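You operate a simulated robot arm through the tools that you are given. There is no shell and no other tool. Be economical: measure what you need, move in short steps, check, and stop when the job is done.

The job below is to be done with a simulated robot arm. You get a single attempt, and the scene is never put back.

Task
Open the pipe drawer, take the scouring pad from the inside of the pipe drawer and leave it on the green gasket disc on the steel top and shut the drawer again. Then put the 2 mm gap block from the front of the brush bench on the pipe bench shelf. Then open the oven lid. Keep to this order. Set down upright: gap block.

It is judged by the outcome, as a careful person would: the job done as asked, and still so three seconds after it is handed in. It fails if anything else is knocked over, pushed out of place, dropped, spilled or broken. A push-on lid holds only when it is set on centred and level and pressed home; a screw cap is set on level and turned clockwise until tight.

Robot
A 6-joint arm with a fingered hand on a trunk, on a base that drives. Base frame: it is fixed to the floor where the robot stands at the start and does not move with it; the origin is under the middle of the robot, x ahead of it, y to its left, z up. Lengths are in cm, angles in rad, forces in N, time in s.
With the tool pointing down near the work surface it reaches from about 20 to 48 cm from the robot's upright axis, wherever it stands. Its first joint turns from -2.897 to 2.897 rad. Places, roughly: gap block [-100, 225, 75]; gasket disc [250, 25, 100]; oven lid [-270, -1150, 80]; pipe bench shelf [70, -20, 20]; pipe drawer [50, 10, 70]. Payload 2.3 kg.
Tool frame: the origin (TCP) lies between the finger pads and is the grasp point; the fingertips stand 2.2 cm ahead of it; z points along the fingers, y is the line along which they close. The gripper opens to 11.2 cm. The gripper's body begins 6 cm behind the TCP. The gripper is a hand of 3 fingers: y runs from the thumb to the fingers, the wrist lies at [0, 0, -21.8] in the tool frame, and closing takes about 1.5 s.
Orientation is told as [roll, pitch, yaw] about the base's x, y, z axes, in that order, counted from this pose: with the fingers straight down and closing along the base's y, the tool's x points along the base's -x, its y along +y and its z along -z.

Tools
- The arm moves only by the tool move_arm. Its argument "rows" is a list of rows, each an object (a shift or turn left out is 0, a gripper value left out holds the last) with "slide": the shift along the tool's x, y, z in m, a list of three; "dr": the turn, a rotation vector about the tool's x, y, z in rad, a list of three. In form: [{"slide": [dx, dy, dz], "dr": [rx, ry, rz]}, ...]. A call has 1 to 20 rows; each row shifts and turns the commanded pose from where the row before left it, along the tool's axes as they then stand. "gripper" is the finger opening in m, from 0 to 0.112, set as the call begins (left out, the last holds). Rows are played at 5 a second. More than 5 cm and 0.15 rad between two rows, or a gripper value outside its range, and nothing of the call is played. A pose out of reach is approached as far as the arm can. The call stops where the force on the tool passes 40 N (or 10 N more than at its start, if that is more) or the arm is blocked; 0.2 s more then pass. The fingers move at their own pace (about 7.2 cm/s each) and stop on an object; they squeeze with about 28 N. The grip force told is the motor's: it shows also when the fingers shut on nothing. Time passes only in rows, and 0.2 s behind the last, so rows that do not move let the fingers close. It gives the time, the measured TCP pose, the force on the tool (base axes), the opening and the grip force at its end, in the units of the frame above (readings bear some noise), with the torque about the TCP (base axes, N m) and any sound that the robot's microphone picked up, and new pictures: "show" is both (left out), scene, wrist or none.
- Cameras (640 x 400 px; columns grow to the right, rows downward): "scene" is now at [0.56, 12.7, 123.32]; the picture's right is [-0.21, -0.98, 0.00], its down [-0.84, 0.18, -0.50] and it looks along [0.49, -0.11, -0.86] (base axes); focal length 266 px, centre (320, 200). "wrist" rides on the gripper at [6.6, 0.3, -8] in the tool frame; the picture's right is [-0.05, 1.00, 0.00], its down [-0.77, -0.04, -0.64] and it looks along [-0.64, -0.03, 0.77] (tool axes); focal length 275 px, centre (320, 200). There is no depth. A picture from a camera that has moved, and an enlarged one, comes with that camera's place and axes in the base frame and with its lens.
- move_column(by): slides the trunk up (or, below 0, down) by that many cm; the arm and the scene camera ride with it, the base frame stays. It gives what a move gives, with no picture.
- steer(legs): drives the robot by 1 to 6 legs, each [ahead, left, turn to the left] in cm, cm and rad, along the robot's own axes; the way and the turn of a leg run together, so that a leg with both is an arc; at most 150 cm and 3.142 rad a leg. The arm and the cameras ride along, it lands a little off, and it stops where it bumps. It gives what a move gives, and a new picture of the scene camera.
- hand_shape(shape): the hand has 3 fingers and takes this shape, open, in about a second: jaw (thumb against the fingers, like two jaws); tri (thumb and two fingers); tip (a fingertip pinch); poke (one finger out to press); point (the index stretched); flat (the hand flat); cup (the hand cupped); fist (a fist). The gripper value then closes the fingers along that shape, each until it touches; the sizes above hold for jaw. It gives what a move gives, with no picture.
- aim_head(pan, tilt): turns the head with the scene camera to pan (to the left, within 2.705 rad either way) and tilt (down, from -0.506 to 1.204), counted from straight ahead of the robot. It gives what a move gives, and a new picture of the scene camera.
- zoom(camera, box): a new picture of the part [left, top, right, bottom] of that camera's present view, enlarged. No time passes.
- finish_job(): hands the job in; it is judged then, once.

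Go step by step. Nothing tells you exact positions but the pictures and the camera data: compare them with the known pose of the tool, close in by small moves and look again before you grip or let go. The budget is 165 turns and 260 pictures, counting those below and the enlarged ones. Unless the task says otherwise, let go and move clear before handing in, and close with one line.

The tools are called after "Emit:" as a command line: name --argument value ..., lists and objects as JSON in quotes. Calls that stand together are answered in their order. move_arm: Moves the arm, as the interface text tells. Its arguments: {"type":"object","properties":{"rows":{"type":"array","items":{"type":"object","properties":{"slide":{"type":"array","items":{"type":"number"}},"dr":{"type":"array","items":{"type":"number"}}}}},"gripper":{"type":"number"},"show":{"type":"string","enum":["both","scene","wrist","none"]}},"required":["rows"]} The other tools are called the same way: move_column (by) slides the trunk up or down; hand_shape (shape) gives the hand a shape; steer (legs) drives the base; aim_head (pan, tilt) turns the head that bears the scene camera; zoom (camera, box) takes an enlarged picture of a part of a camera's view; finish_job () hands the job in.

At the start:

```text
time_s: 0.0
eef_pos: [27.82, 0.9, 88.2]
tcp_rot: [0.002, 0.0, -0.001]
ft_force: [-0.2, 1.4, -0.4]
moment: [-0.01, 0.0, 0.01]
grip_width: 11.21
finger_force: 0.1
shape: jaw
trunk travel left (down, up): [-17.5, 41.5]
robot x, y, heading: [0.33, -0.01, 0.0]
head pan, tilt: [-0.211, 1.042]
```

scene: 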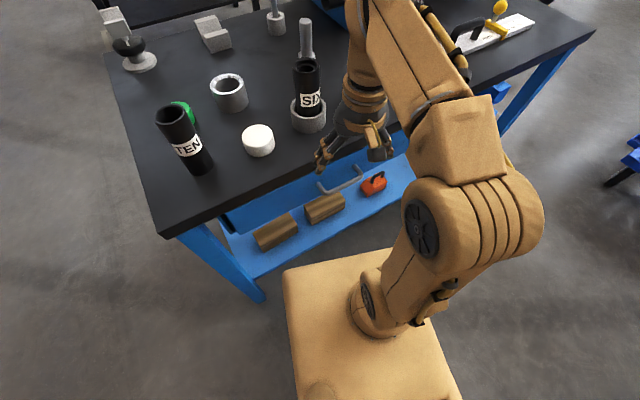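
wrist: 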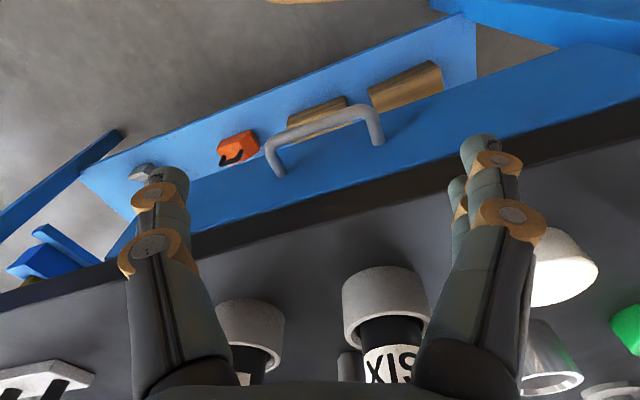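

The bench is ahead, turned a little from my axes, with a grey bar handle on the drawer front. I look more closely at the handle and around the room.

Emit:
zoom --camera "wrist" --box '[200, 60, 460, 222]'

Emit:
aim_head --pan 0.0 --tilt 0.4

Emit:
aim_head --pan 1.7 --tilt 0.3

Emit:
aim_head --pan -1.5 --tilt 0.2

```text
2.46 times, centred on (330, 141) of wrist
camera zoom: at [21.29, 1.07, 96.27], right [0.05, 1.0, 0.0], down [0.77, -0.04, 0.64], along [0.64, -0.03, -0.77], focal length 678 px, centre (295, 345)
```

zoom: 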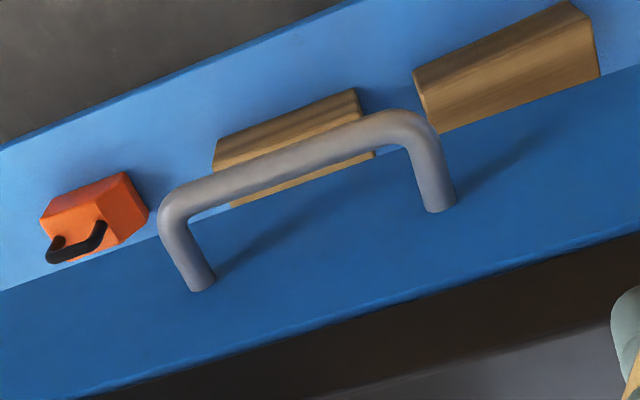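

```text
time_s: 1.0
eef_pos: [27.84, 0.82, 88.16]
tcp_rot: [0.001, 0.001, 0.001]
ft_force: [0.1, -0.2, -0.4]
moment: [0.0, -0.01, -0.03]
grip_width: 11.17
finger_force: 0.1
shape: jaw
trunk travel left (down, up): [-17.5, 41.5]
robot x, y, heading: [-0.06, -0.5, -0.0]
head pan, tilt: [0.0, 0.4]
camera scene: at [3.28, 14.11, 128.62], right [0.0, -1.0, 0.0], down [-0.39, 0.0, -0.92], along [0.92, 0.0, -0.39], focal length 266 px, centre (320, 200)
```

scene: 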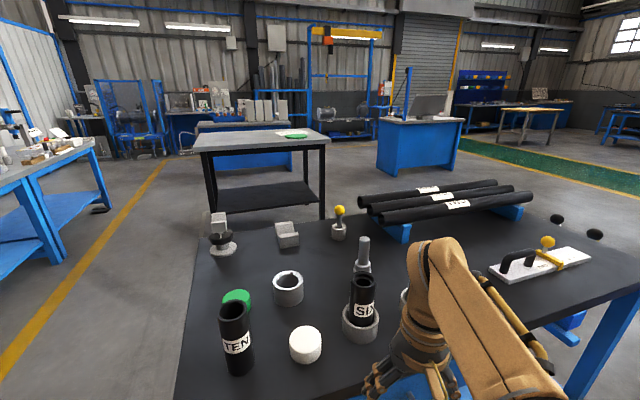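

```text
time_s: 2.8
eef_pos: [27.93, 0.86, 88.23]
tcp_rot: [0.001, 0.0, -0.001]
ft_force: [-0.4, 0.6, 0.3]
moment: [0.0, 0.0, 0.0]
grip_width: 11.19
finger_force: 0.0
shape: jaw
trunk travel left (down, up): [-17.5, 41.5]
robot x, y, heading: [-0.13, 0.05, 0.002]
head pan, tilt: [1.7, 0.3]
camera scene: at [-7.18, 23.37, 129.55], right [0.99, 0.13, 0.0], down [0.04, -0.29, -0.96], along [-0.12, 0.95, -0.3], focal length 266 px, centre (320, 200)
```

scene: 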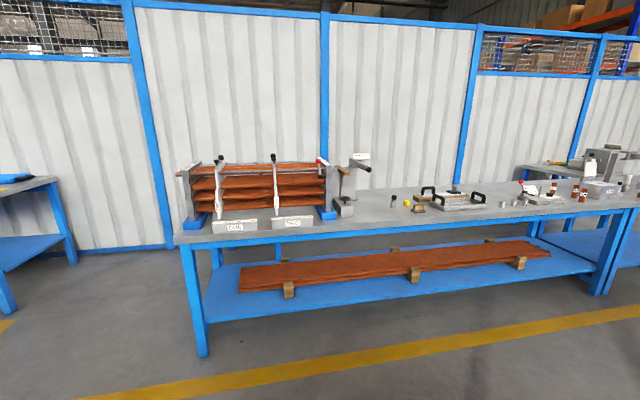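

```text
time_s: 5.5
eef_pos: [27.88, 0.82, 88.27]
tcp_rot: [0.002, -0.001, 0.0]
ft_force: [-0.9, 1.0, 0.1]
moment: [0.0, -0.01, -0.01]
grip_width: 11.18
finger_force: 0.2
shape: jaw
trunk travel left (down, up): [-17.5, 41.5]
robot x, y, heading: [-0.1, 0.16, -0.0]
head pan, tilt: [-1.499, 0.201]
camera scene: at [-5.32, 4.82, 130.48], right [-1.0, -0.07, 0.0], down [-0.01, 0.2, -0.98], along [0.07, -0.98, -0.2], focal length 266 px, centre (320, 200)
```

scene: 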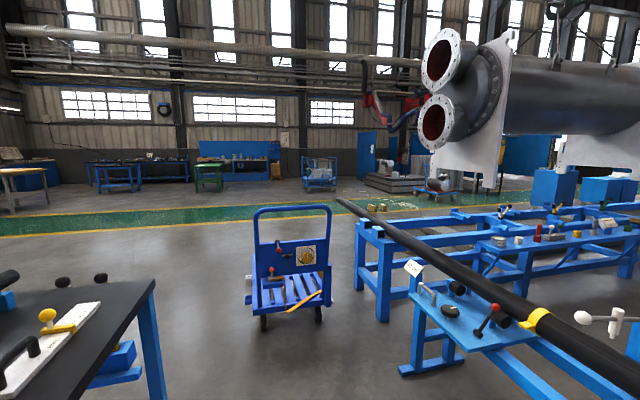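

The brush bench is to my left (labelled blocks on its front edge), the steel table with the green disc is ahead. I look back down at the handle to triangulate it.

Emit:
aim_head --pan -0.1 --tilt 1.0

Emit:
zoom --camera "scene" --box '[200, 110, 456, 270]'

```text
time_s: 7.0
eef_pos: [27.88, 0.81, 88.29]
tcp_rot: [0.0, 0.001, 0.0]
ft_force: [-0.4, 0.3, 0.0]
moment: [0.03, -0.02, -0.03]
grip_width: 11.18
finger_force: 0.0
shape: jaw
trunk travel left (down, up): [-17.5, 41.5]
robot x, y, heading: [0.02, -0.01, 0.001]
head pan, tilt: [-0.099, 1.0]
camera scene: at [0.95, 13.41, 123.61], right [-0.1, -0.99, 0.0], down [-0.84, 0.08, -0.54], along [0.54, -0.05, -0.84], focal length 266 px, centre (320, 200)
```

scene: 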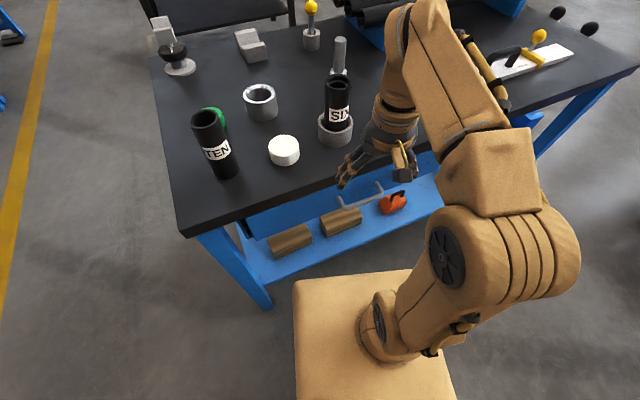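

```text
2.50 times, centred on (328, 190) of scene
camera zoom: at [0.95, 13.41, 123.61], right [-0.1, -0.99, 0.0], down [-0.84, 0.08, -0.54], along [0.54, -0.05, -0.84], focal length 665 px, centre (300, 225)
```

zoom: 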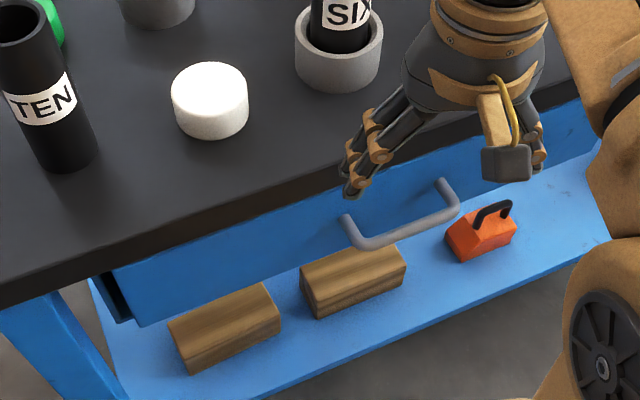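

The two views put the handle bar at about z 72, centred near (32.6, 0.3), the bench turned about 0.31 rad. I look behind me, then back off and square up to the drawer.

Emit:
aim_head --pan -2.65 --tilt 0.6

Emit:
aim_head --pan 2.65 --tilt 0.6

```text
time_s: 9.3
eef_pos: [27.76, 0.76, 88.28]
tcp_rot: [0.003, 0.001, -0.002]
ft_force: [0.6, -0.5, -0.1]
moment: [-0.04, 0.01, -0.01]
grip_width: 11.18
finger_force: 0.0
shape: jaw
trunk travel left (down, up): [-17.5, 41.5]
robot x, y, heading: [0.19, -0.02, -0.007]
head pan, tilt: [-2.649, 0.6]
camera scene: at [-13.77, 9.93, 126.81], right [-0.47, 0.88, 0.0], down [0.5, 0.27, -0.83], along [-0.73, -0.39, -0.56], focal length 266 px, centre (320, 200)
```

scene: 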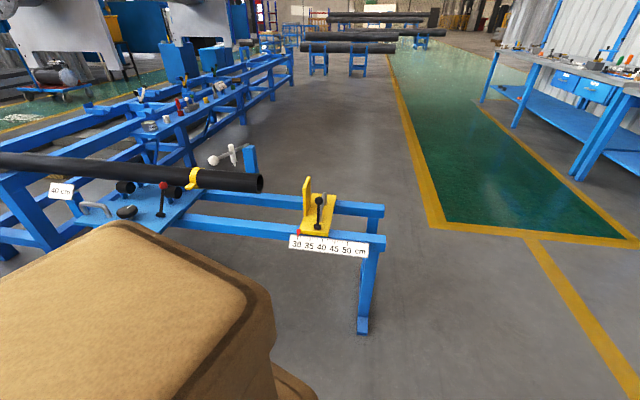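

```text
time_s: 13.4
eef_pos: [27.86, 0.8, 88.36]
tcp_rot: [0.002, -0.001, 0.0]
ft_force: [-0.2, -0.1, -0.2]
moment: [-0.02, -0.05, 0.02]
grip_width: 11.19
finger_force: 0.1
shape: jaw
trunk travel left (down, up): [-17.5, 41.5]
robot x, y, heading: [-0.11, -0.21, -0.002]
head pan, tilt: [2.649, 0.6]
camera scene: at [-13.78, 18.29, 126.81], right [0.47, 0.88, 0.0], down [0.5, -0.27, -0.83], along [-0.73, 0.39, -0.56], focal length 266 px, centre (320, 200)
```

scene: 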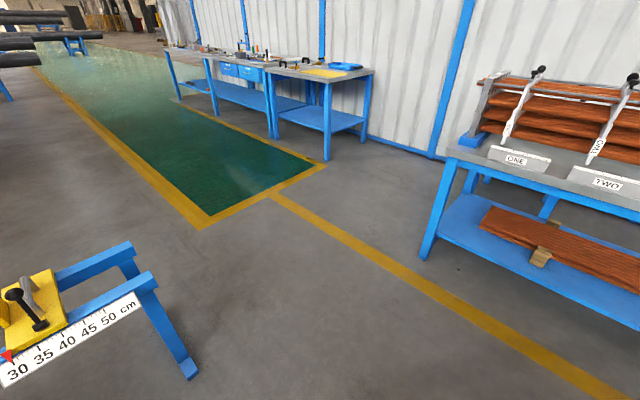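

Behind me a pipe stand begins about 60 cm back, so there is modest room. I back off slightly and square to the drawer, about 45 cm from its handle.

Emit:
steer --legs '[[-10.5, -13.2, 0], [0, 0, 0.308]]'

Emit:
aim_head --pan -0.2 --tilt 0.9

Emit:
zoom --camera "wrist" --box '[0, 0, 640, 400]'

```text
time_s: 15.9
eef_pos: [15.71, -4.1, 88.18]
tcp_rot: [0.002, 0.001, 0.313]
ft_force: [-0.2, -0.4, 0.3]
moment: [-0.02, -0.02, 0.0]
grip_width: 11.16
finger_force: 0.1
shape: jaw
trunk travel left (down, up): [-17.5, 41.5]
robot x, y, heading: [-10.42, -13.68, 0.309]
head pan, tilt: [2.649, 0.6]
camera scene: at [-29.22, -0.22, 126.81], right [0.18, 0.98, 0.0], down [0.56, -0.1, -0.83], along [-0.81, 0.15, -0.57], focal length 266 px, centre (320, 200)
```

scene: 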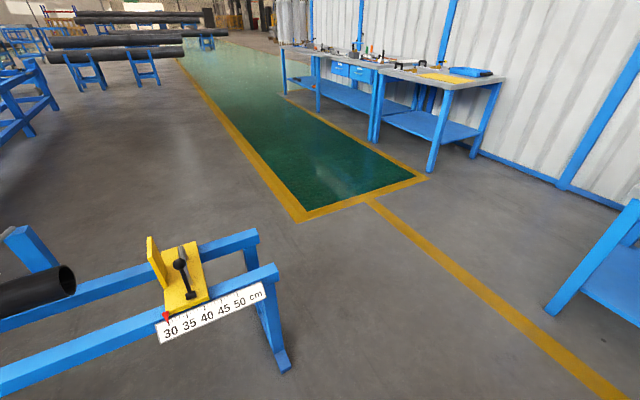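

```text
time_s: 18.4
eef_pos: [15.79, -4.07, 88.21]
tcp_rot: [0.002, 0.001, 0.312]
ft_force: [-0.8, 0.3, 0.1]
moment: [-0.01, 0.03, -0.02]
grip_width: 11.21
finger_force: 0.1
shape: jaw
trunk travel left (down, up): [-17.5, 41.5]
robot x, y, heading: [-10.85, -13.16, 0.311]
head pan, tilt: [-0.201, 0.901]
camera scene: at [-13.02, -0.96, 124.33], right [0.11, -0.99, 0.0], down [-0.78, -0.09, -0.62], along [0.62, 0.07, -0.78], focal length 266 px, centre (320, 200)
```

scene: 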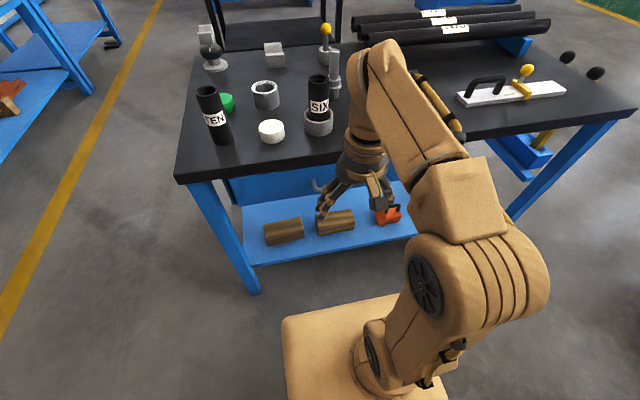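

```text
1.00 times, centred on (320, 200) of wrist
camera zoom: at [9.41, -5.86, 96.27], right [-0.26, 0.96, 0.0], down [0.75, 0.2, 0.64], along [0.61, 0.17, -0.77], focal length 275 px, centre (320, 200)
```

zoom: 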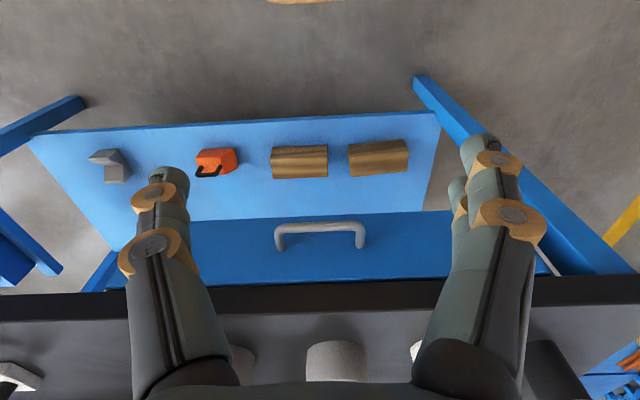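

Squared up well; the bar checks out at about (32.5, 0.4, 72). Now I turn the hand so it closes across the bar and tilt it 45° forward.

Emit:
move_arm --rows '[{"slide": [-0.04, 0, 0]}, {"slide": [-0.04, -0.008, 0]}, {"dr": [0, 0, 0.1428]}, {"dr": [0, 0, 0.1428]}, {"dr": [0, 0, 0.1428]}, {"dr": [0, 0, 0.1428]}, {"dr": [0, 0, 0.1428]}, {"dr": [0, 0, 0.1428]}, {"dr": [0, 0, 0.1428]}, {"dr": [0, 0, 0.1428]}, {"dr": [0, 0, 0.1428]}, {"dr": [0, 0, 0.1428]}, {"dr": [0, 0, 0.1428]}, {"dr": [-0.131, 0, 0]}, {"dr": [-0.131, 0, 0]}, {"dr": [-0.131, 0, 0]}, {"dr": [-0.131, 0, 0]}, {"dr": [-0.131, 0, 0]}, {"dr": [-0.131, 0, 0]}]' --gripper 0.06

```text
time_s: 22.4
eef_pos: [23.5, -2.36, 88.2]
tcp_rot: [0.786, 0.002, -1.259]
ft_force: [0.0, 0.7, 1.1]
moment: [-0.01, 0.0, -0.01]
grip_width: 6.05
finger_force: 0.0
shape: jaw
trunk travel left (down, up): [-17.5, 41.5]
robot x, y, heading: [-10.4, -13.2, 0.315]
head pan, tilt: [-0.201, 0.901]
camera scene: at [-13.03, -0.97, 124.33], right [0.11, -0.99, 0.0], down [-0.78, -0.09, -0.62], along [0.62, 0.07, -0.78], focal length 266 px, centre (320, 200)
camera wrist: at [16.39, 2.19, 94.11], right [0.69, 0.17, 0.71], down [-0.22, -0.88, 0.42], along [0.7, -0.44, -0.57], focal length 275 px, centre (320, 200)
```

scene: 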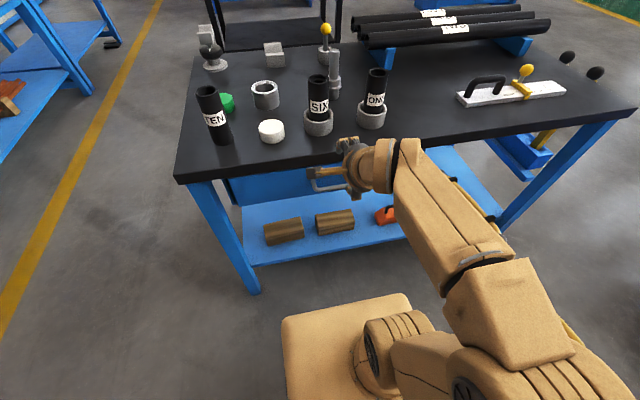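
wrist: 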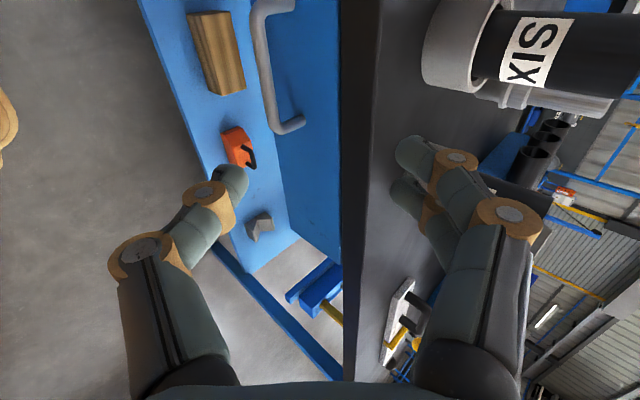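

The handle again triangulates to the same spot. I line the hand up with it and approach along its axis to a few cm short.

Emit:
move_arm --rows '[{"slide": [0, -0.024, 0]}, {"slide": [-0.003, -0.024, 0]}, {"slide": [0, 0, 0.03]}, {"slide": [0, 0, 0.03]}, {"slide": [0, 0, 0.03]}, {"slide": [0, 0, 0.03]}]' --gripper 0.04

```text
time_s: 23.8
eef_pos: [28.08, -1.28, 76.94]
tcp_rot: [0.783, 0.0, -1.256]
ft_force: [-0.1, -0.4, -0.6]
moment: [0.02, -0.04, -0.02]
grip_width: 4.06
finger_force: 0.1
shape: jaw
out of reach, approached as far as the arm can: row 6
trunk travel left (down, up): [-17.5, 41.5]
robot x, y, heading: [-10.55, -13.3, 0.318]
head pan, tilt: [-0.201, 0.901]
camera scene: at [-13.05, -0.97, 124.33], right [0.11, -0.99, 0.0], down [-0.78, -0.09, -0.62], along [0.62, 0.07, -0.78], focal length 266 px, centre (320, 200)
camera wrist: at [20.9, 3.26, 82.83], right [0.69, 0.17, 0.71], down [-0.21, -0.88, 0.42], along [0.69, -0.44, -0.57], focal length 275 px, centre (320, 200)
```

scene: 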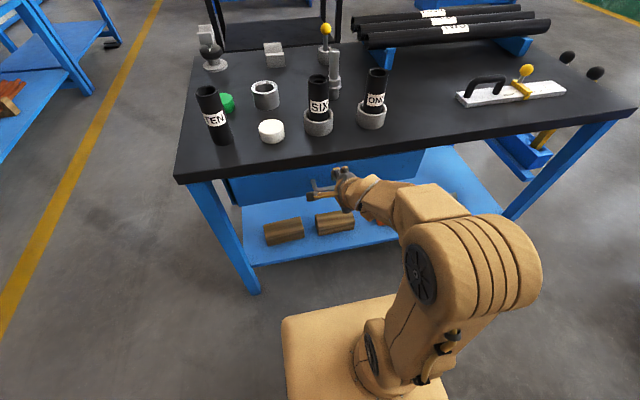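
wrist: 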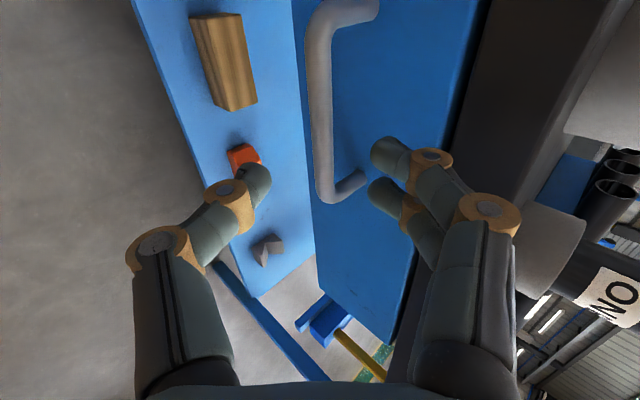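

The arm ran short of reach downward, so I retreat slightly and lower the trunk, then come in along the hand's axis.

Emit:
move_arm --rows '[{"slide": [0, 0, -0.03]}]' --show "none"

Emit:
move_column --by -9

```text
time_s: 24.2
eef_pos: [25.94, -1.93, 79.02]
tcp_rot: [0.786, 0.001, -1.259]
ft_force: [-0.2, -0.1, -0.3]
moment: [-0.03, -0.04, -0.01]
grip_width: 4.03
finger_force: 0.0
shape: jaw
trunk travel left (down, up): [-17.5, 41.5]
robot x, y, heading: [-10.83, -13.22, 0.311]
head pan, tilt: [-0.201, 0.901]
```

```text
time_s: 25.5
eef_pos: [26.03, -1.99, 70.01]
tcp_rot: [0.788, 0.001, -1.258]
ft_force: [0.1, -0.4, 0.7]
moment: [-0.01, -0.02, 0.01]
grip_width: 4.04
finger_force: 0.1
shape: jaw
trunk travel left (down, up): [-8.5, 50.5]
robot x, y, heading: [-10.51, -13.45, 0.311]
head pan, tilt: [-0.201, 0.901]
```

Emit:
move_arm --rows '[{"slide": [0, 0.03, 0]}, {"slide": [0.001, 0.033, 0]}, {}]'

```text
time_s: 26.3
eef_pos: [30.19, -0.73, 74.42]
tcp_rot: [0.789, -0.001, -1.259]
ft_force: [0.9, 0.1, -0.7]
moment: [-0.02, 0.02, -0.03]
grip_width: 3.99
finger_force: 0.0
shape: jaw
trunk travel left (down, up): [-8.5, 50.5]
robot x, y, heading: [-10.9, -13.43, 0.314]
head pan, tilt: [-0.201, 0.901]
camera scene: at [-13.01, -0.96, 115.33], right [0.11, -0.99, 0.0], down [-0.78, -0.09, -0.62], along [0.62, 0.07, -0.78], focal length 266 px, centre (320, 200)
camera wrist: at [23.03, 3.89, 80.31], right [0.69, 0.17, 0.71], down [-0.22, -0.88, 0.42], along [0.7, -0.44, -0.57], focal length 275 px, centre (320, 200)
```

scene: 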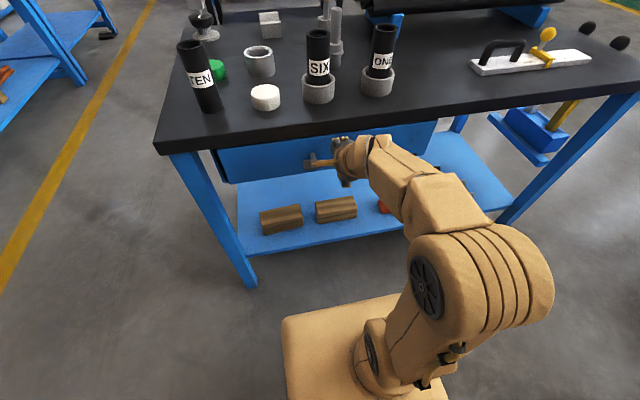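
wrist: 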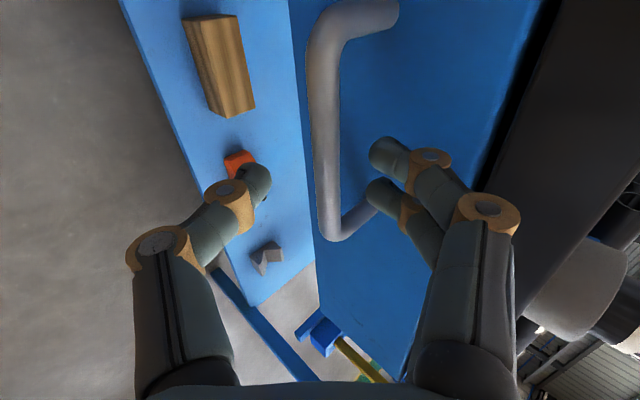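

The bar lies centred between the fingers. I advance and close.

Emit:
move_arm --rows '[{"slide": [0, 0, 0.014]}, {"slide": [0, 0, 0.014]}]' --show "none"

Emit:
move_arm --rows '[{}, {}, {}, {}, {}, {}, {}]' --gripper 0.0

```text
time_s: 26.9
eef_pos: [31.99, 0.03, 72.47]
tcp_rot: [0.787, 0.002, -1.259]
ft_force: [-4.5, -0.3, 1.6]
moment: [0.02, -0.09, 0.01]
grip_width: 3.9
finger_force: 0.2
shape: jaw
trunk travel left (down, up): [-8.5, 50.5]
robot x, y, heading: [-10.69, -12.96, 0.312]
head pan, tilt: [-0.201, 0.901]
```

```text
time_s: 28.5
eef_pos: [32.1, -0.11, 72.36]
tcp_rot: [0.785, 0.002, -1.258]
ft_force: [-7.2, -3.1, -17.7]
moment: [0.06, -0.11, 0.02]
grip_width: 0.0
finger_force: 28.5
shape: jaw
trunk travel left (down, up): [-8.5, 50.5]
robot x, y, heading: [-10.81, -13.21, 0.307]
head pan, tilt: [-0.201, 0.901]
camera scene: at [-12.94, -0.94, 115.32], right [0.11, -0.99, 0.0], down [-0.78, -0.09, -0.62], along [0.62, 0.07, -0.78], focal length 266 px, centre (320, 200)
camera wrist: at [24.98, 4.5, 78.25], right [0.69, 0.17, 0.71], down [-0.21, -0.88, 0.42], along [0.69, -0.44, -0.57], focal length 275 px, centre (320, 200)
```

scene: 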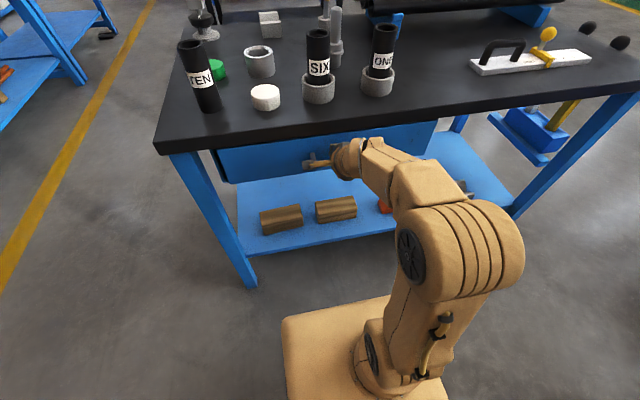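
wrist: 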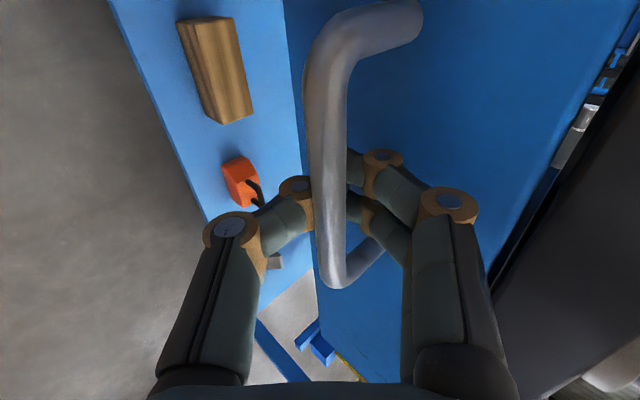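

The fingers have closed round the bar (or hooked behind it). I pull gently straight out and watch the drawer.

Emit:
move_arm --rows '[{"slide": [0, -0.007, -0.007]}, {"slide": [0, -0.007, -0.007]}, {"slide": [0, -0.007, -0.007]}, {"slide": [0, -0.007, -0.007]}]'

```text
time_s: 29.5
eef_pos: [28.42, -1.09, 72.36]
tcp_rot: [0.783, 0.002, -1.258]
ft_force: [1.1, -3.6, -19.4]
moment: [-0.02, -0.05, 0.0]
grip_width: 0.02
finger_force: 27.7
shape: jaw
trunk travel left (down, up): [-8.5, 50.5]
robot x, y, heading: [-10.7, -13.48, 0.315]
head pan, tilt: [-0.201, 0.901]
camera scene: at [-12.79, -0.95, 115.32], right [0.11, -0.99, 0.0], down [-0.78, -0.09, -0.62], along [0.62, 0.07, -0.79], focal length 266 px, centre (320, 200)
camera wrist: at [21.3, 3.34, 78.31], right [0.69, 0.17, 0.7], down [-0.21, -0.88, 0.42], along [0.69, -0.44, -0.57], focal length 275 px, centre (320, 200)
```

scene: 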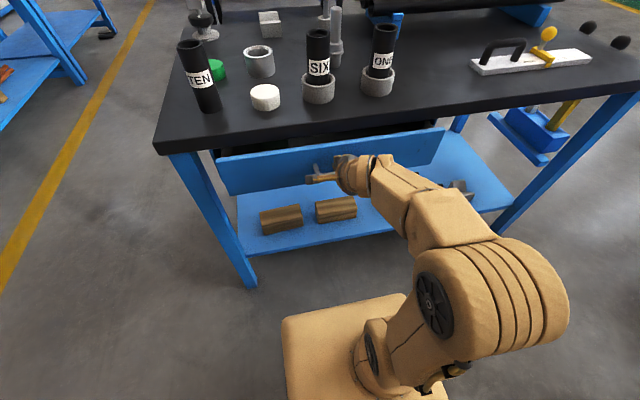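
wrist: 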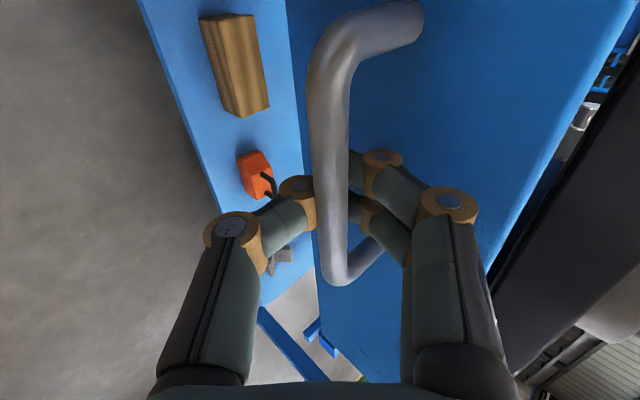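

The drawer is coming out. I keep pulling.

Emit:
move_arm --rows '[{"slide": [0, -0.008, -0.008]}, {"slide": [0, -0.008, -0.008]}, {"slide": [0, -0.008, -0.008]}, {"slide": [0, -0.008, -0.008]}, {"slide": [0, -0.008, -0.008]}, {"slide": [0, -0.008, -0.008]}, {"slide": [0, -0.008, -0.008]}, {"slide": [0, -0.008, -0.008]}]' --show "scene"

```text
time_s: 31.3
eef_pos: [20.12, -3.95, 72.72]
tcp_rot: [0.781, 0.002, -1.26]
ft_force: [2.3, -6.8, -26.1]
moment: [0.04, -0.03, 0.03]
grip_width: 0.01
finger_force: 27.9
shape: jaw
trunk travel left (down, up): [-8.5, 50.5]
robot x, y, heading: [-10.77, -13.71, 0.314]
head pan, tilt: [-0.201, 0.901]
camera scene: at [-12.78, -0.99, 115.31], right [0.11, -0.99, 0.0], down [-0.78, -0.09, -0.62], along [0.62, 0.07, -0.79], focal length 266 px, centre (320, 200)
```

scene: 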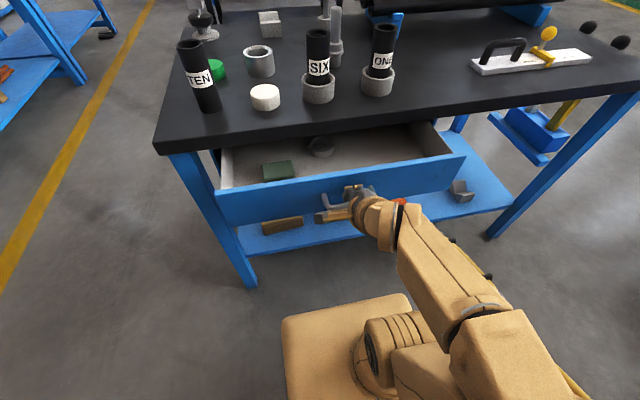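

The green scouring pad shows in the drawer. I ease the vertical load and pull the drawer a bit more by driving back.

Emit:
move_arm --rows '[{"slide": [0, -0.009, -0.005]}, {"slide": [0, -0.008, -0.007]}, {"slide": [0, -0.008, -0.007]}]' --show "none"

Emit:
steer --legs '[[-4, 0, 0]]'

```text
time_s: 31.8
eef_pos: [19.08, -4.31, 72.79]
tcp_rot: [0.768, 0.002, -1.261]
ft_force: [1.3, -5.5, -29.4]
moment: [-0.01, -0.05, 0.0]
grip_width: 0.0
finger_force: 27.7
shape: jaw
out of reach, approached as far as the arm can: row 1, 2
trunk travel left (down, up): [-8.5, 50.5]
robot x, y, heading: [-10.69, -13.23, 0.314]
head pan, tilt: [-0.201, 0.901]
stopped in row 2: the force on the tool passed its limit (the readings are from after the stop); the commanded pose is now the measured one
```

```text
time_s: 32.6
eef_pos: [15.44, -5.49, 72.92]
tcp_rot: [0.773, 0.004, -1.257]
ft_force: [2.5, -8.4, -38.1]
moment: [-0.02, -0.06, 0.02]
grip_width: 0.0
finger_force: 27.5
shape: jaw
trunk travel left (down, up): [-8.5, 50.5]
robot x, y, heading: [-14.31, -14.41, 0.313]
head pan, tilt: [-0.201, 0.901]
camera scene: at [-16.57, -2.26, 115.33], right [0.11, -0.99, 0.0], down [-0.78, -0.09, -0.62], along [0.61, 0.07, -0.79], focal length 266 px, centre (320, 200)
```

scene: 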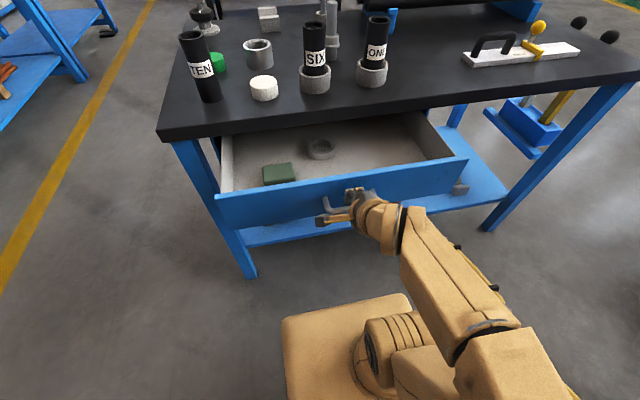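

Drawer is open about 17 cm, enough. I relieve the vertical load, open the fingers and back the hand off.

Emit:
move_column --by -0.6

Emit:
move_arm --rows '[{}, {}, {}, {}]' --gripper 0.045

```text
time_s: 33.2
eef_pos: [15.23, -5.45, 72.35]
tcp_rot: [0.775, 0.002, -1.259]
ft_force: [0.6, -5.6, -13.3]
moment: [0.02, -0.02, 0.0]
grip_width: 0.0
finger_force: 28.3
shape: jaw
trunk travel left (down, up): [-7.9, 51.1]
robot x, y, heading: [-14.65, -14.64, 0.314]
head pan, tilt: [-0.201, 0.901]
```

```text
time_s: 34.2
eef_pos: [15.25, -5.44, 72.4]
tcp_rot: [0.778, 0.003, -1.258]
ft_force: [-0.9, -0.1, 0.4]
moment: [0.02, 0.01, -0.02]
grip_width: 4.43
finger_force: 0.1
shape: jaw
trunk travel left (down, up): [-7.9, 51.1]
robot x, y, heading: [-14.22, -14.56, 0.315]
head pan, tilt: [-0.201, 0.901]
camera scene: at [-16.91, -2.21, 114.73], right [0.11, -0.99, 0.0], down [-0.78, -0.09, -0.62], along [0.62, 0.07, -0.78], focal length 266 px, centre (320, 200)
camera wrist: at [8.07, -0.84, 78.35], right [0.69, 0.17, 0.7], down [-0.21, -0.88, 0.43], along [0.69, -0.44, -0.57], focal length 275 px, centre (320, 200)
```

scene: 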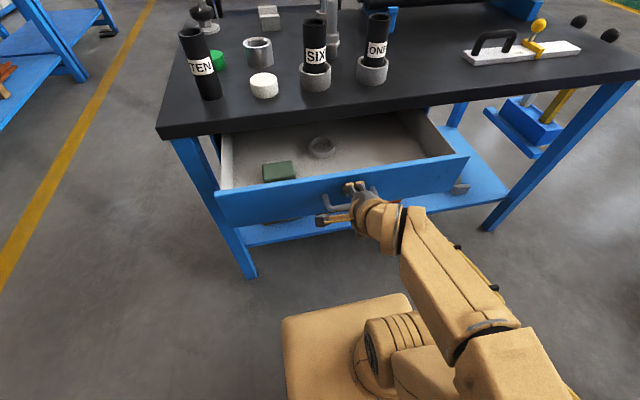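
wrist: 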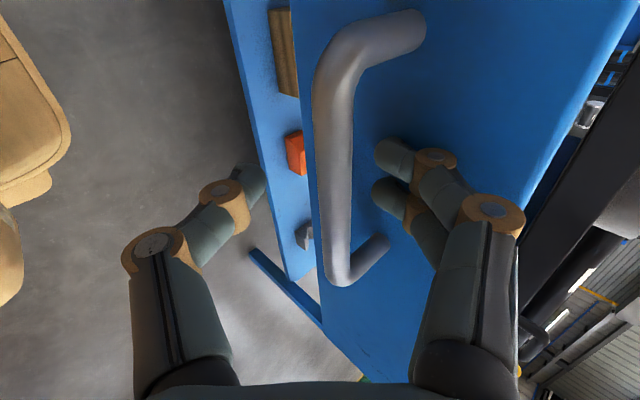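

The pad looks to be around (27, 12.5). I back the hand off the handle along its axis.

Emit:
move_arm --rows '[{"slide": [0, 0, -0.02]}, {"slide": [0, 0, -0.02]}, {"slide": [0, 0, -0.02]}, {"slide": [0, 0, -0.02]}]' --show "scene"

```text
time_s: 35.3
eef_pos: [10.82, -6.77, 74.74]
tcp_rot: [0.612, 0.014, -1.253]
ft_force: [-0.2, 0.6, -0.6]
moment: [-0.01, -0.01, 0.02]
grip_width: 4.45
finger_force: 0.1
shape: jaw
trunk travel left (down, up): [-7.9, 51.1]
robot x, y, heading: [-14.33, -14.76, 0.316]
head pan, tilt: [-0.201, 0.901]
stopped in row 4: the arm was blocked; the commanded pose is now the measured one
camera scene: at [-16.5, -2.12, 114.58], right [0.11, -0.99, 0.0], down [-0.78, -0.09, -0.62], along [0.61, 0.07, -0.79], focal length 266 px, centre (320, 200)
```

scene: 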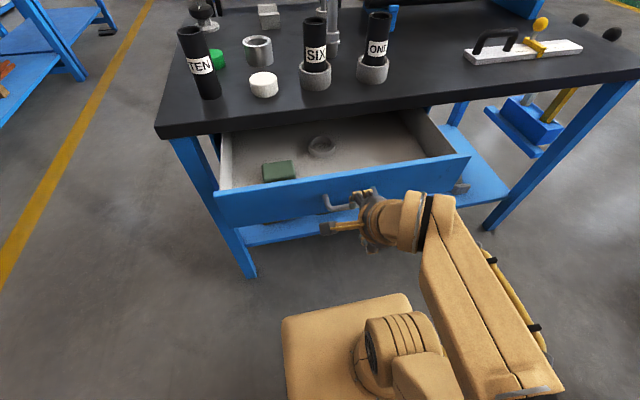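

The arm is at its fold limit but the fingers are clear of the bar. I drive back a little, raise the trunk, and turn the hand to point straight down.

Emit:
steer --legs '[[-5, 0, 0]]'

Emit:
move_column --by 12

Emit:
move_arm --rows '[{"slide": [0, 0.02, 0], "dr": [0.122, 0, 0]}, {"slide": [0, 0.02, 0], "dr": [0.122, 0, 0]}, {"slide": [0, 0.02, 0], "dr": [0.122, 0, 0]}, {"slide": [0, 0.02, 0], "dr": [0.122, 0, 0]}, {"slide": [0, 0.02, 0], "dr": [0.122, 0, 0]}, {"dr": [0, 0, -0.1428]}, {"dr": [0, 0, -0.1428]}, {"dr": [0, 0, -0.1428]}, {"dr": [0, 0, -0.1428]}, {"dr": [0, 0, -0.1428]}, {"dr": [0, 0, -0.1428]}, {"dr": [0, 0, -0.1428]}, {"dr": [0, 0, -0.1428]}, {"dr": [0, 0, -0.1428]}, {"dr": [0, 0, -0.1428]}, {"dr": [0, 0, -0.1428]}]' --gripper 0.11

```text
time_s: 36.2
eef_pos: [6.07, -8.22, 74.91]
tcp_rot: [0.616, 0.011, -1.253]
ft_force: [0.5, 0.2, -0.3]
moment: [-0.04, -0.03, -0.01]
grip_width: 4.47
finger_force: 0.0
shape: jaw
trunk travel left (down, up): [-7.9, 51.1]
robot x, y, heading: [-19.33, -16.2, 0.314]
head pan, tilt: [-0.201, 0.901]
camera scene: at [-21.18, -3.62, 114.68], right [0.11, -0.99, 0.0], down [-0.78, -0.09, -0.62], along [0.61, 0.07, -0.79], focal length 266 px, centre (320, 200)
```

scene: 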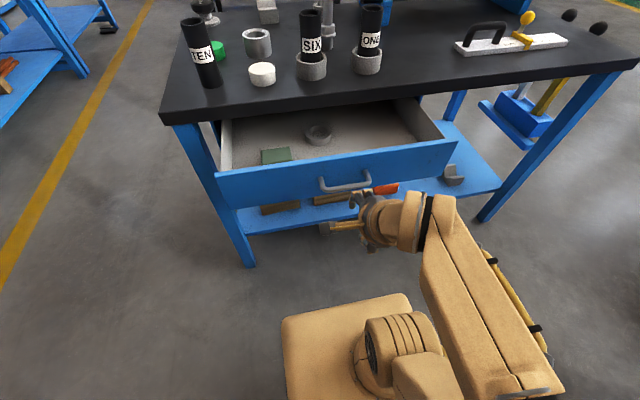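

```text
time_s: 37.7
eef_pos: [5.99, -8.23, 87.14]
tcp_rot: [0.614, 0.011, -1.254]
ft_force: [0.6, -0.3, 0.3]
moment: [0.03, 0.02, 0.02]
grip_width: 4.46
finger_force: 0.0
shape: jaw
trunk travel left (down, up): [-19.9, 39.1]
robot x, y, heading: [-19.24, -16.02, 0.312]
head pan, tilt: [-0.201, 0.901]
```

```text
time_s: 41.1
eef_pos: [14.54, -5.51, 90.85]
tcp_rot: [0.013, -0.01, 0.318]
ft_force: [1.0, -0.3, -0.3]
moment: [0.01, -0.02, 0.01]
grip_width: 10.98
finger_force: 0.1
shape: jaw
trunk travel left (down, up): [-19.9, 39.1]
robot x, y, heading: [-18.85, -16.16, 0.313]
head pan, tilt: [-0.201, 0.901]
camera scene: at [-21.61, -3.74, 126.73], right [0.11, -0.99, 0.0], down [-0.78, -0.09, -0.62], along [0.62, 0.07, -0.78], focal length 266 px, centre (320, 200)
camera wrist: at [8.15, -7.5, 98.7], right [-0.27, 0.96, 0.01], down [0.74, 0.2, 0.64], along [0.62, 0.18, -0.77], focal length 275 px, centre (320, 200)
```

scene: 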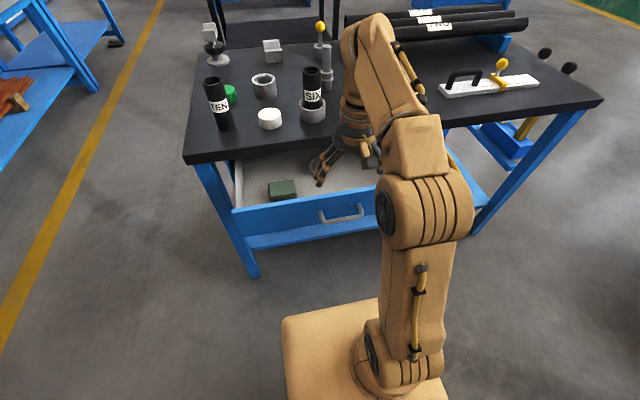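
wrist: 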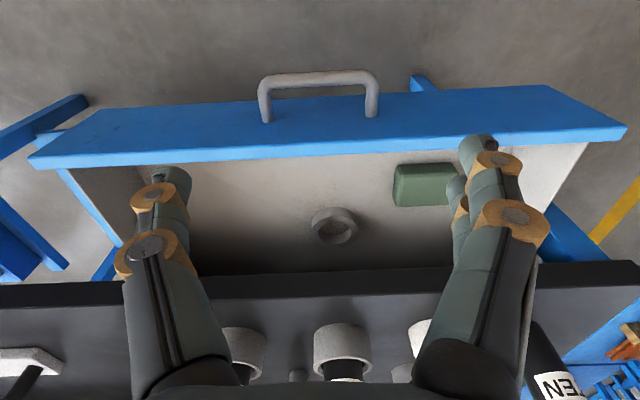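

The pad is at about (26, 12.2), z near 69.5, aligned with the drawer. I drive left and forward so it lies straight ahead.

Emit:
steer --legs '[[0, 13.2, 0], [10, 0, 0]]'

Emit:
zoom --camera "wrist" --box '[0, 0, 640, 400]'

```text
time_s: 43.1
eef_pos: [19.96, 10.06, 90.72]
tcp_rot: [0.013, -0.01, 0.31]
ft_force: [0.3, -0.2, 0.5]
moment: [0.0, 0.03, 0.0]
grip_width: 11.0
finger_force: 0.1
shape: jaw
trunk travel left (down, up): [-19.9, 39.1]
robot x, y, heading: [-13.44, -0.19, 0.311]
head pan, tilt: [-0.201, 0.901]
camera scene: at [-16.23, 12.02, 126.73], right [0.11, -0.99, 0.0], down [-0.78, -0.08, -0.62], along [0.62, 0.07, -0.78], focal length 266 px, centre (320, 200)
```

scene: 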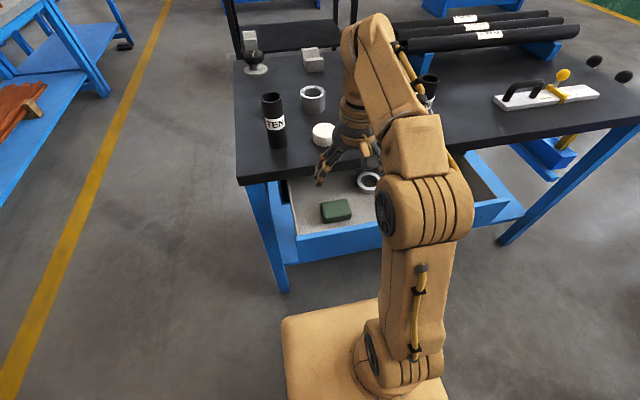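

```text
1.00 times, centred on (320, 200) of wrist
camera zoom: at [13.5, 8.16, 98.69], right [-0.26, 0.96, 0.01], down [0.74, 0.19, 0.64], along [0.62, 0.18, -0.77], focal length 275 px, centre (320, 200)
```

zoom: 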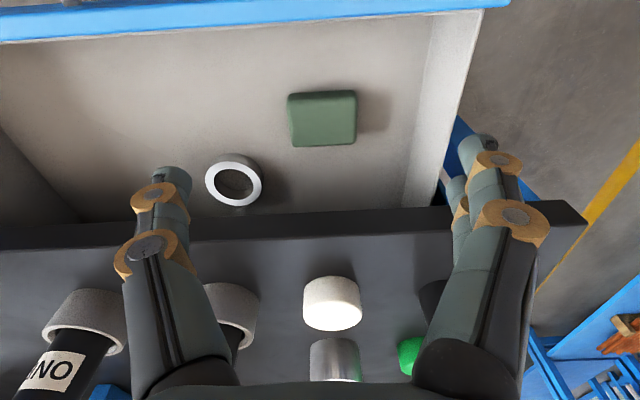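

Pad confirmed at (25.6, 12.1), 6 cm ahead of the hand. I move over it and descend partway.

Emit:
move_arm --rows '[{"slide": [-0.03, 0.001, 0], "dr": [0.013, 0.01, 0]}, {"slide": [-0.03, 0.001, 0]}, {"slide": [0, 0, 0.04]}, {"slide": [0, 0, 0.04]}, {"slide": [0, 0, 0.04]}]'

```text
time_s: 44.3
eef_pos: [24.31, 11.67, 78.74]
tcp_rot: [0.001, -0.001, 0.311]
ft_force: [-0.3, -0.1, 0.2]
moment: [0.0, 0.0, -0.02]
grip_width: 11.0
finger_force: 0.1
shape: jaw
out of reach, approached as far as the arm can: row 2
trunk travel left (down, up): [-19.9, 39.1]
robot x, y, heading: [-13.86, -0.34, 0.313]
head pan, tilt: [-0.201, 0.901]
camera scene: at [-16.26, 12.01, 126.73], right [0.11, -0.99, 0.0], down [-0.78, -0.08, -0.62], along [0.62, 0.07, -0.78], focal length 266 px, centre (320, 200)
camera wrist: at [18.0, 9.89, 86.79], right [-0.26, 0.96, 0.0], down [0.74, 0.2, 0.64], along [0.61, 0.17, -0.77], focal length 275 px, centre (320, 200)
```

scene: 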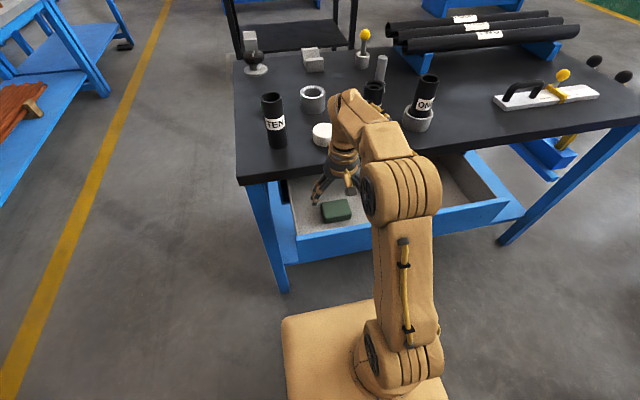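
wrist: 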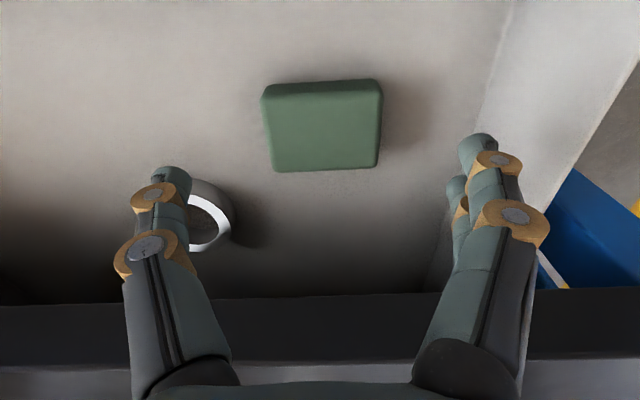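

I nudge forward and descend around the pad; clearances to the ring and wall look fine.

Emit:
move_arm --rows '[{"slide": [0, 0, 0.03]}, {"slide": [-0.011, 0.002, 0.02]}, {"slide": [0, 0, 0.015]}, {"slide": [0, 0, 0.012]}]'

```text
time_s: 45.3
eef_pos: [25.51, 12.14, 71.09]
tcp_rot: [0.001, 0.0, 0.312]
ft_force: [-1.0, 0.4, -0.4]
moment: [-0.01, 0.02, -0.01]
grip_width: 10.96
finger_force: 0.1
shape: jaw
trunk travel left (down, up): [-19.9, 39.1]
robot x, y, heading: [-13.59, -0.32, 0.31]
head pan, tilt: [-0.201, 0.901]
camera scene: at [-16.27, 12.01, 126.73], right [0.11, -0.99, 0.0], down [-0.78, -0.08, -0.62], along [0.62, 0.07, -0.78], focal length 266 px, centre (320, 200)
camera wrist: at [19.2, 10.5, 79.02], right [-0.26, 0.96, 0.0], down [0.74, 0.2, 0.64], along [0.61, 0.17, -0.77], focal length 275 px, centre (320, 200)
```

scene: 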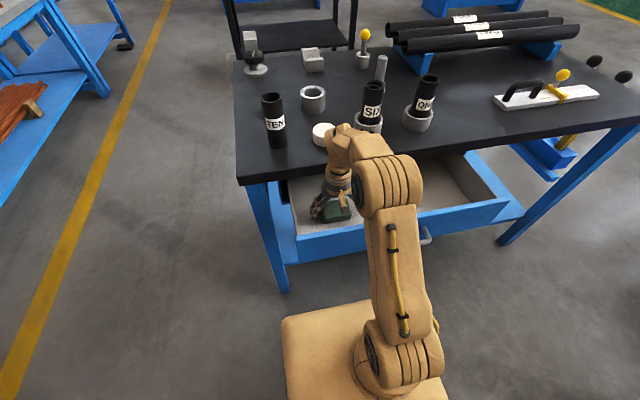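
wrist: 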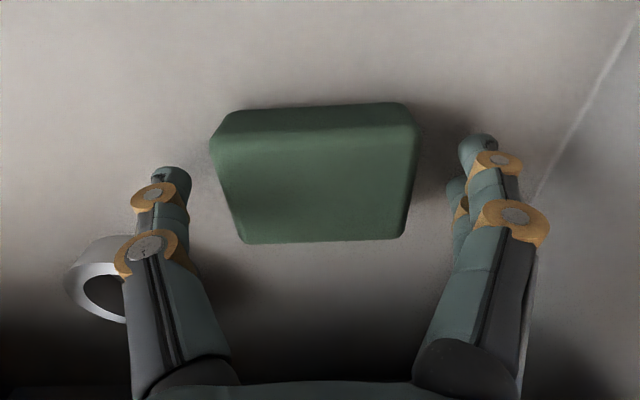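

The pad sits between the fingers. I close on it.

Emit:
move_arm --rows '[{"slide": [0, 0, 0.004]}, {}, {}, {}, {}, {}, {}, {}]' --gripper 0.0 --show "wrist"

```text
time_s: 47.1
eef_pos: [25.66, 12.28, 70.67]
tcp_rot: [0.0, 0.0, 0.314]
ft_force: [0.3, -0.2, -0.1]
moment: [-0.01, 0.0, 0.0]
grip_width: 7.03
finger_force: 27.8
shape: jaw
trunk travel left (down, up): [-19.9, 39.1]
robot x, y, heading: [-13.41, -0.46, 0.31]
head pan, tilt: [-0.201, 0.901]
camera wrist: at [19.25, 10.54, 78.64], right [-0.26, 0.96, 0.0], down [0.74, 0.2, 0.64], along [0.61, 0.17, -0.77], focal length 275 px, centre (320, 200)
```

wrist: 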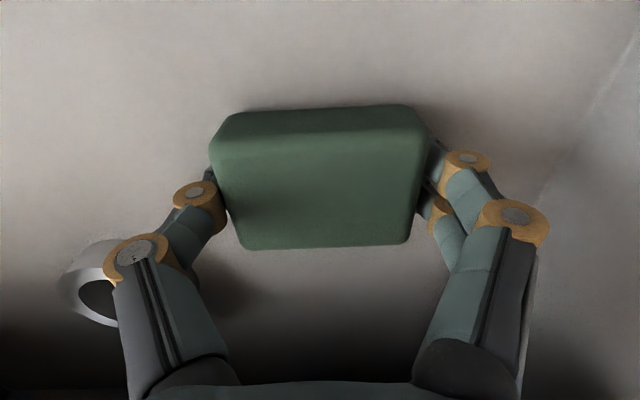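

Gripped at 7 cm width. I lift it out.

Emit:
move_arm --rows '[{"slide": [0, 0, -0.03]}, {"slide": [0, 0, -0.03]}, {"slide": [0.01, 0, -0.03]}, {"slide": [0.02, 0, -0.03]}, {"slide": [0.04, 0, -0.03]}, {"slide": [0.04, 0, -0.02]}]' --show "wrist"

Emit:
steer --legs '[[-20, 0, 0]]'

Emit:
aim_head --pan 0.2 --tilt 0.5

```text
time_s: 48.5
eef_pos: [14.99, 8.86, 87.64]
tcp_rot: [0.0, -0.001, 0.314]
ft_force: [-0.5, 0.1, -0.5]
moment: [-0.02, 0.0, 0.0]
grip_width: 7.01
finger_force: 28.2
shape: jaw
trunk travel left (down, up): [-19.9, 39.1]
robot x, y, heading: [-13.56, -0.55, 0.307]
head pan, tilt: [-0.201, 0.901]
camera wrist: at [8.64, 7.11, 95.7], right [-0.26, 0.96, 0.0], down [0.74, 0.2, 0.64], along [0.61, 0.17, -0.77], focal length 275 px, centre (320, 200)
```

wrist: 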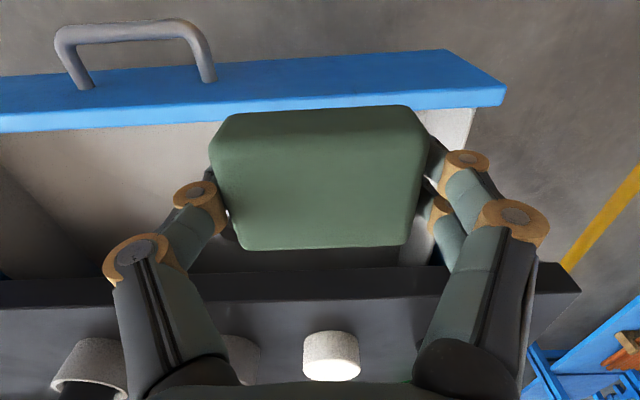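

```text
time_s: 50.1
eef_pos: [-4.11, 2.79, 87.74]
tcp_rot: [0.0, 0.0, 0.317]
ft_force: [0.2, -0.1, -0.6]
moment: [0.0, -0.02, 0.01]
grip_width: 7.01
finger_force: 28.1
shape: jaw
trunk travel left (down, up): [-19.9, 39.1]
robot x, y, heading: [-32.48, -6.36, 0.31]
head pan, tilt: [-0.201, 0.901]
camera scene: at [-35.51, 5.83, 126.73], right [0.11, -0.99, 0.0], down [-0.78, -0.09, -0.62], along [0.62, 0.07, -0.78], focal length 266 px, centre (320, 200)
```

scene: 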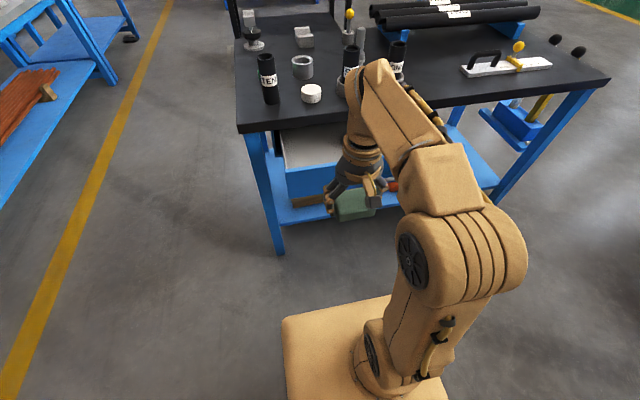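

```text
time_s: 51.0
eef_pos: [-4.18, 2.84, 87.7]
tcp_rot: [0.0, -0.001, 0.316]
ft_force: [1.2, 0.4, -0.4]
moment: [0.01, 0.0, -0.01]
grip_width: 6.99
finger_force: 28.0
shape: jaw
trunk travel left (down, up): [-19.9, 39.1]
robot x, y, heading: [-32.99, -6.33, 0.311]
head pan, tilt: [0.201, 0.499]
camera scene: at [-35.06, 9.46, 130.11], right [0.49, -0.87, 0.0], down [-0.42, -0.23, -0.88], along [0.77, 0.43, -0.48], focal length 266 px, centre (320, 200)
```

scene: 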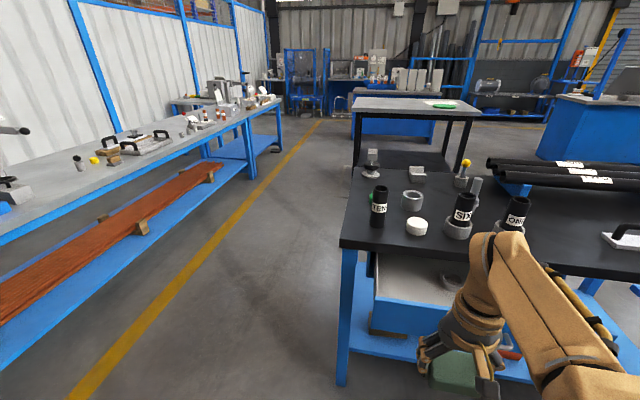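

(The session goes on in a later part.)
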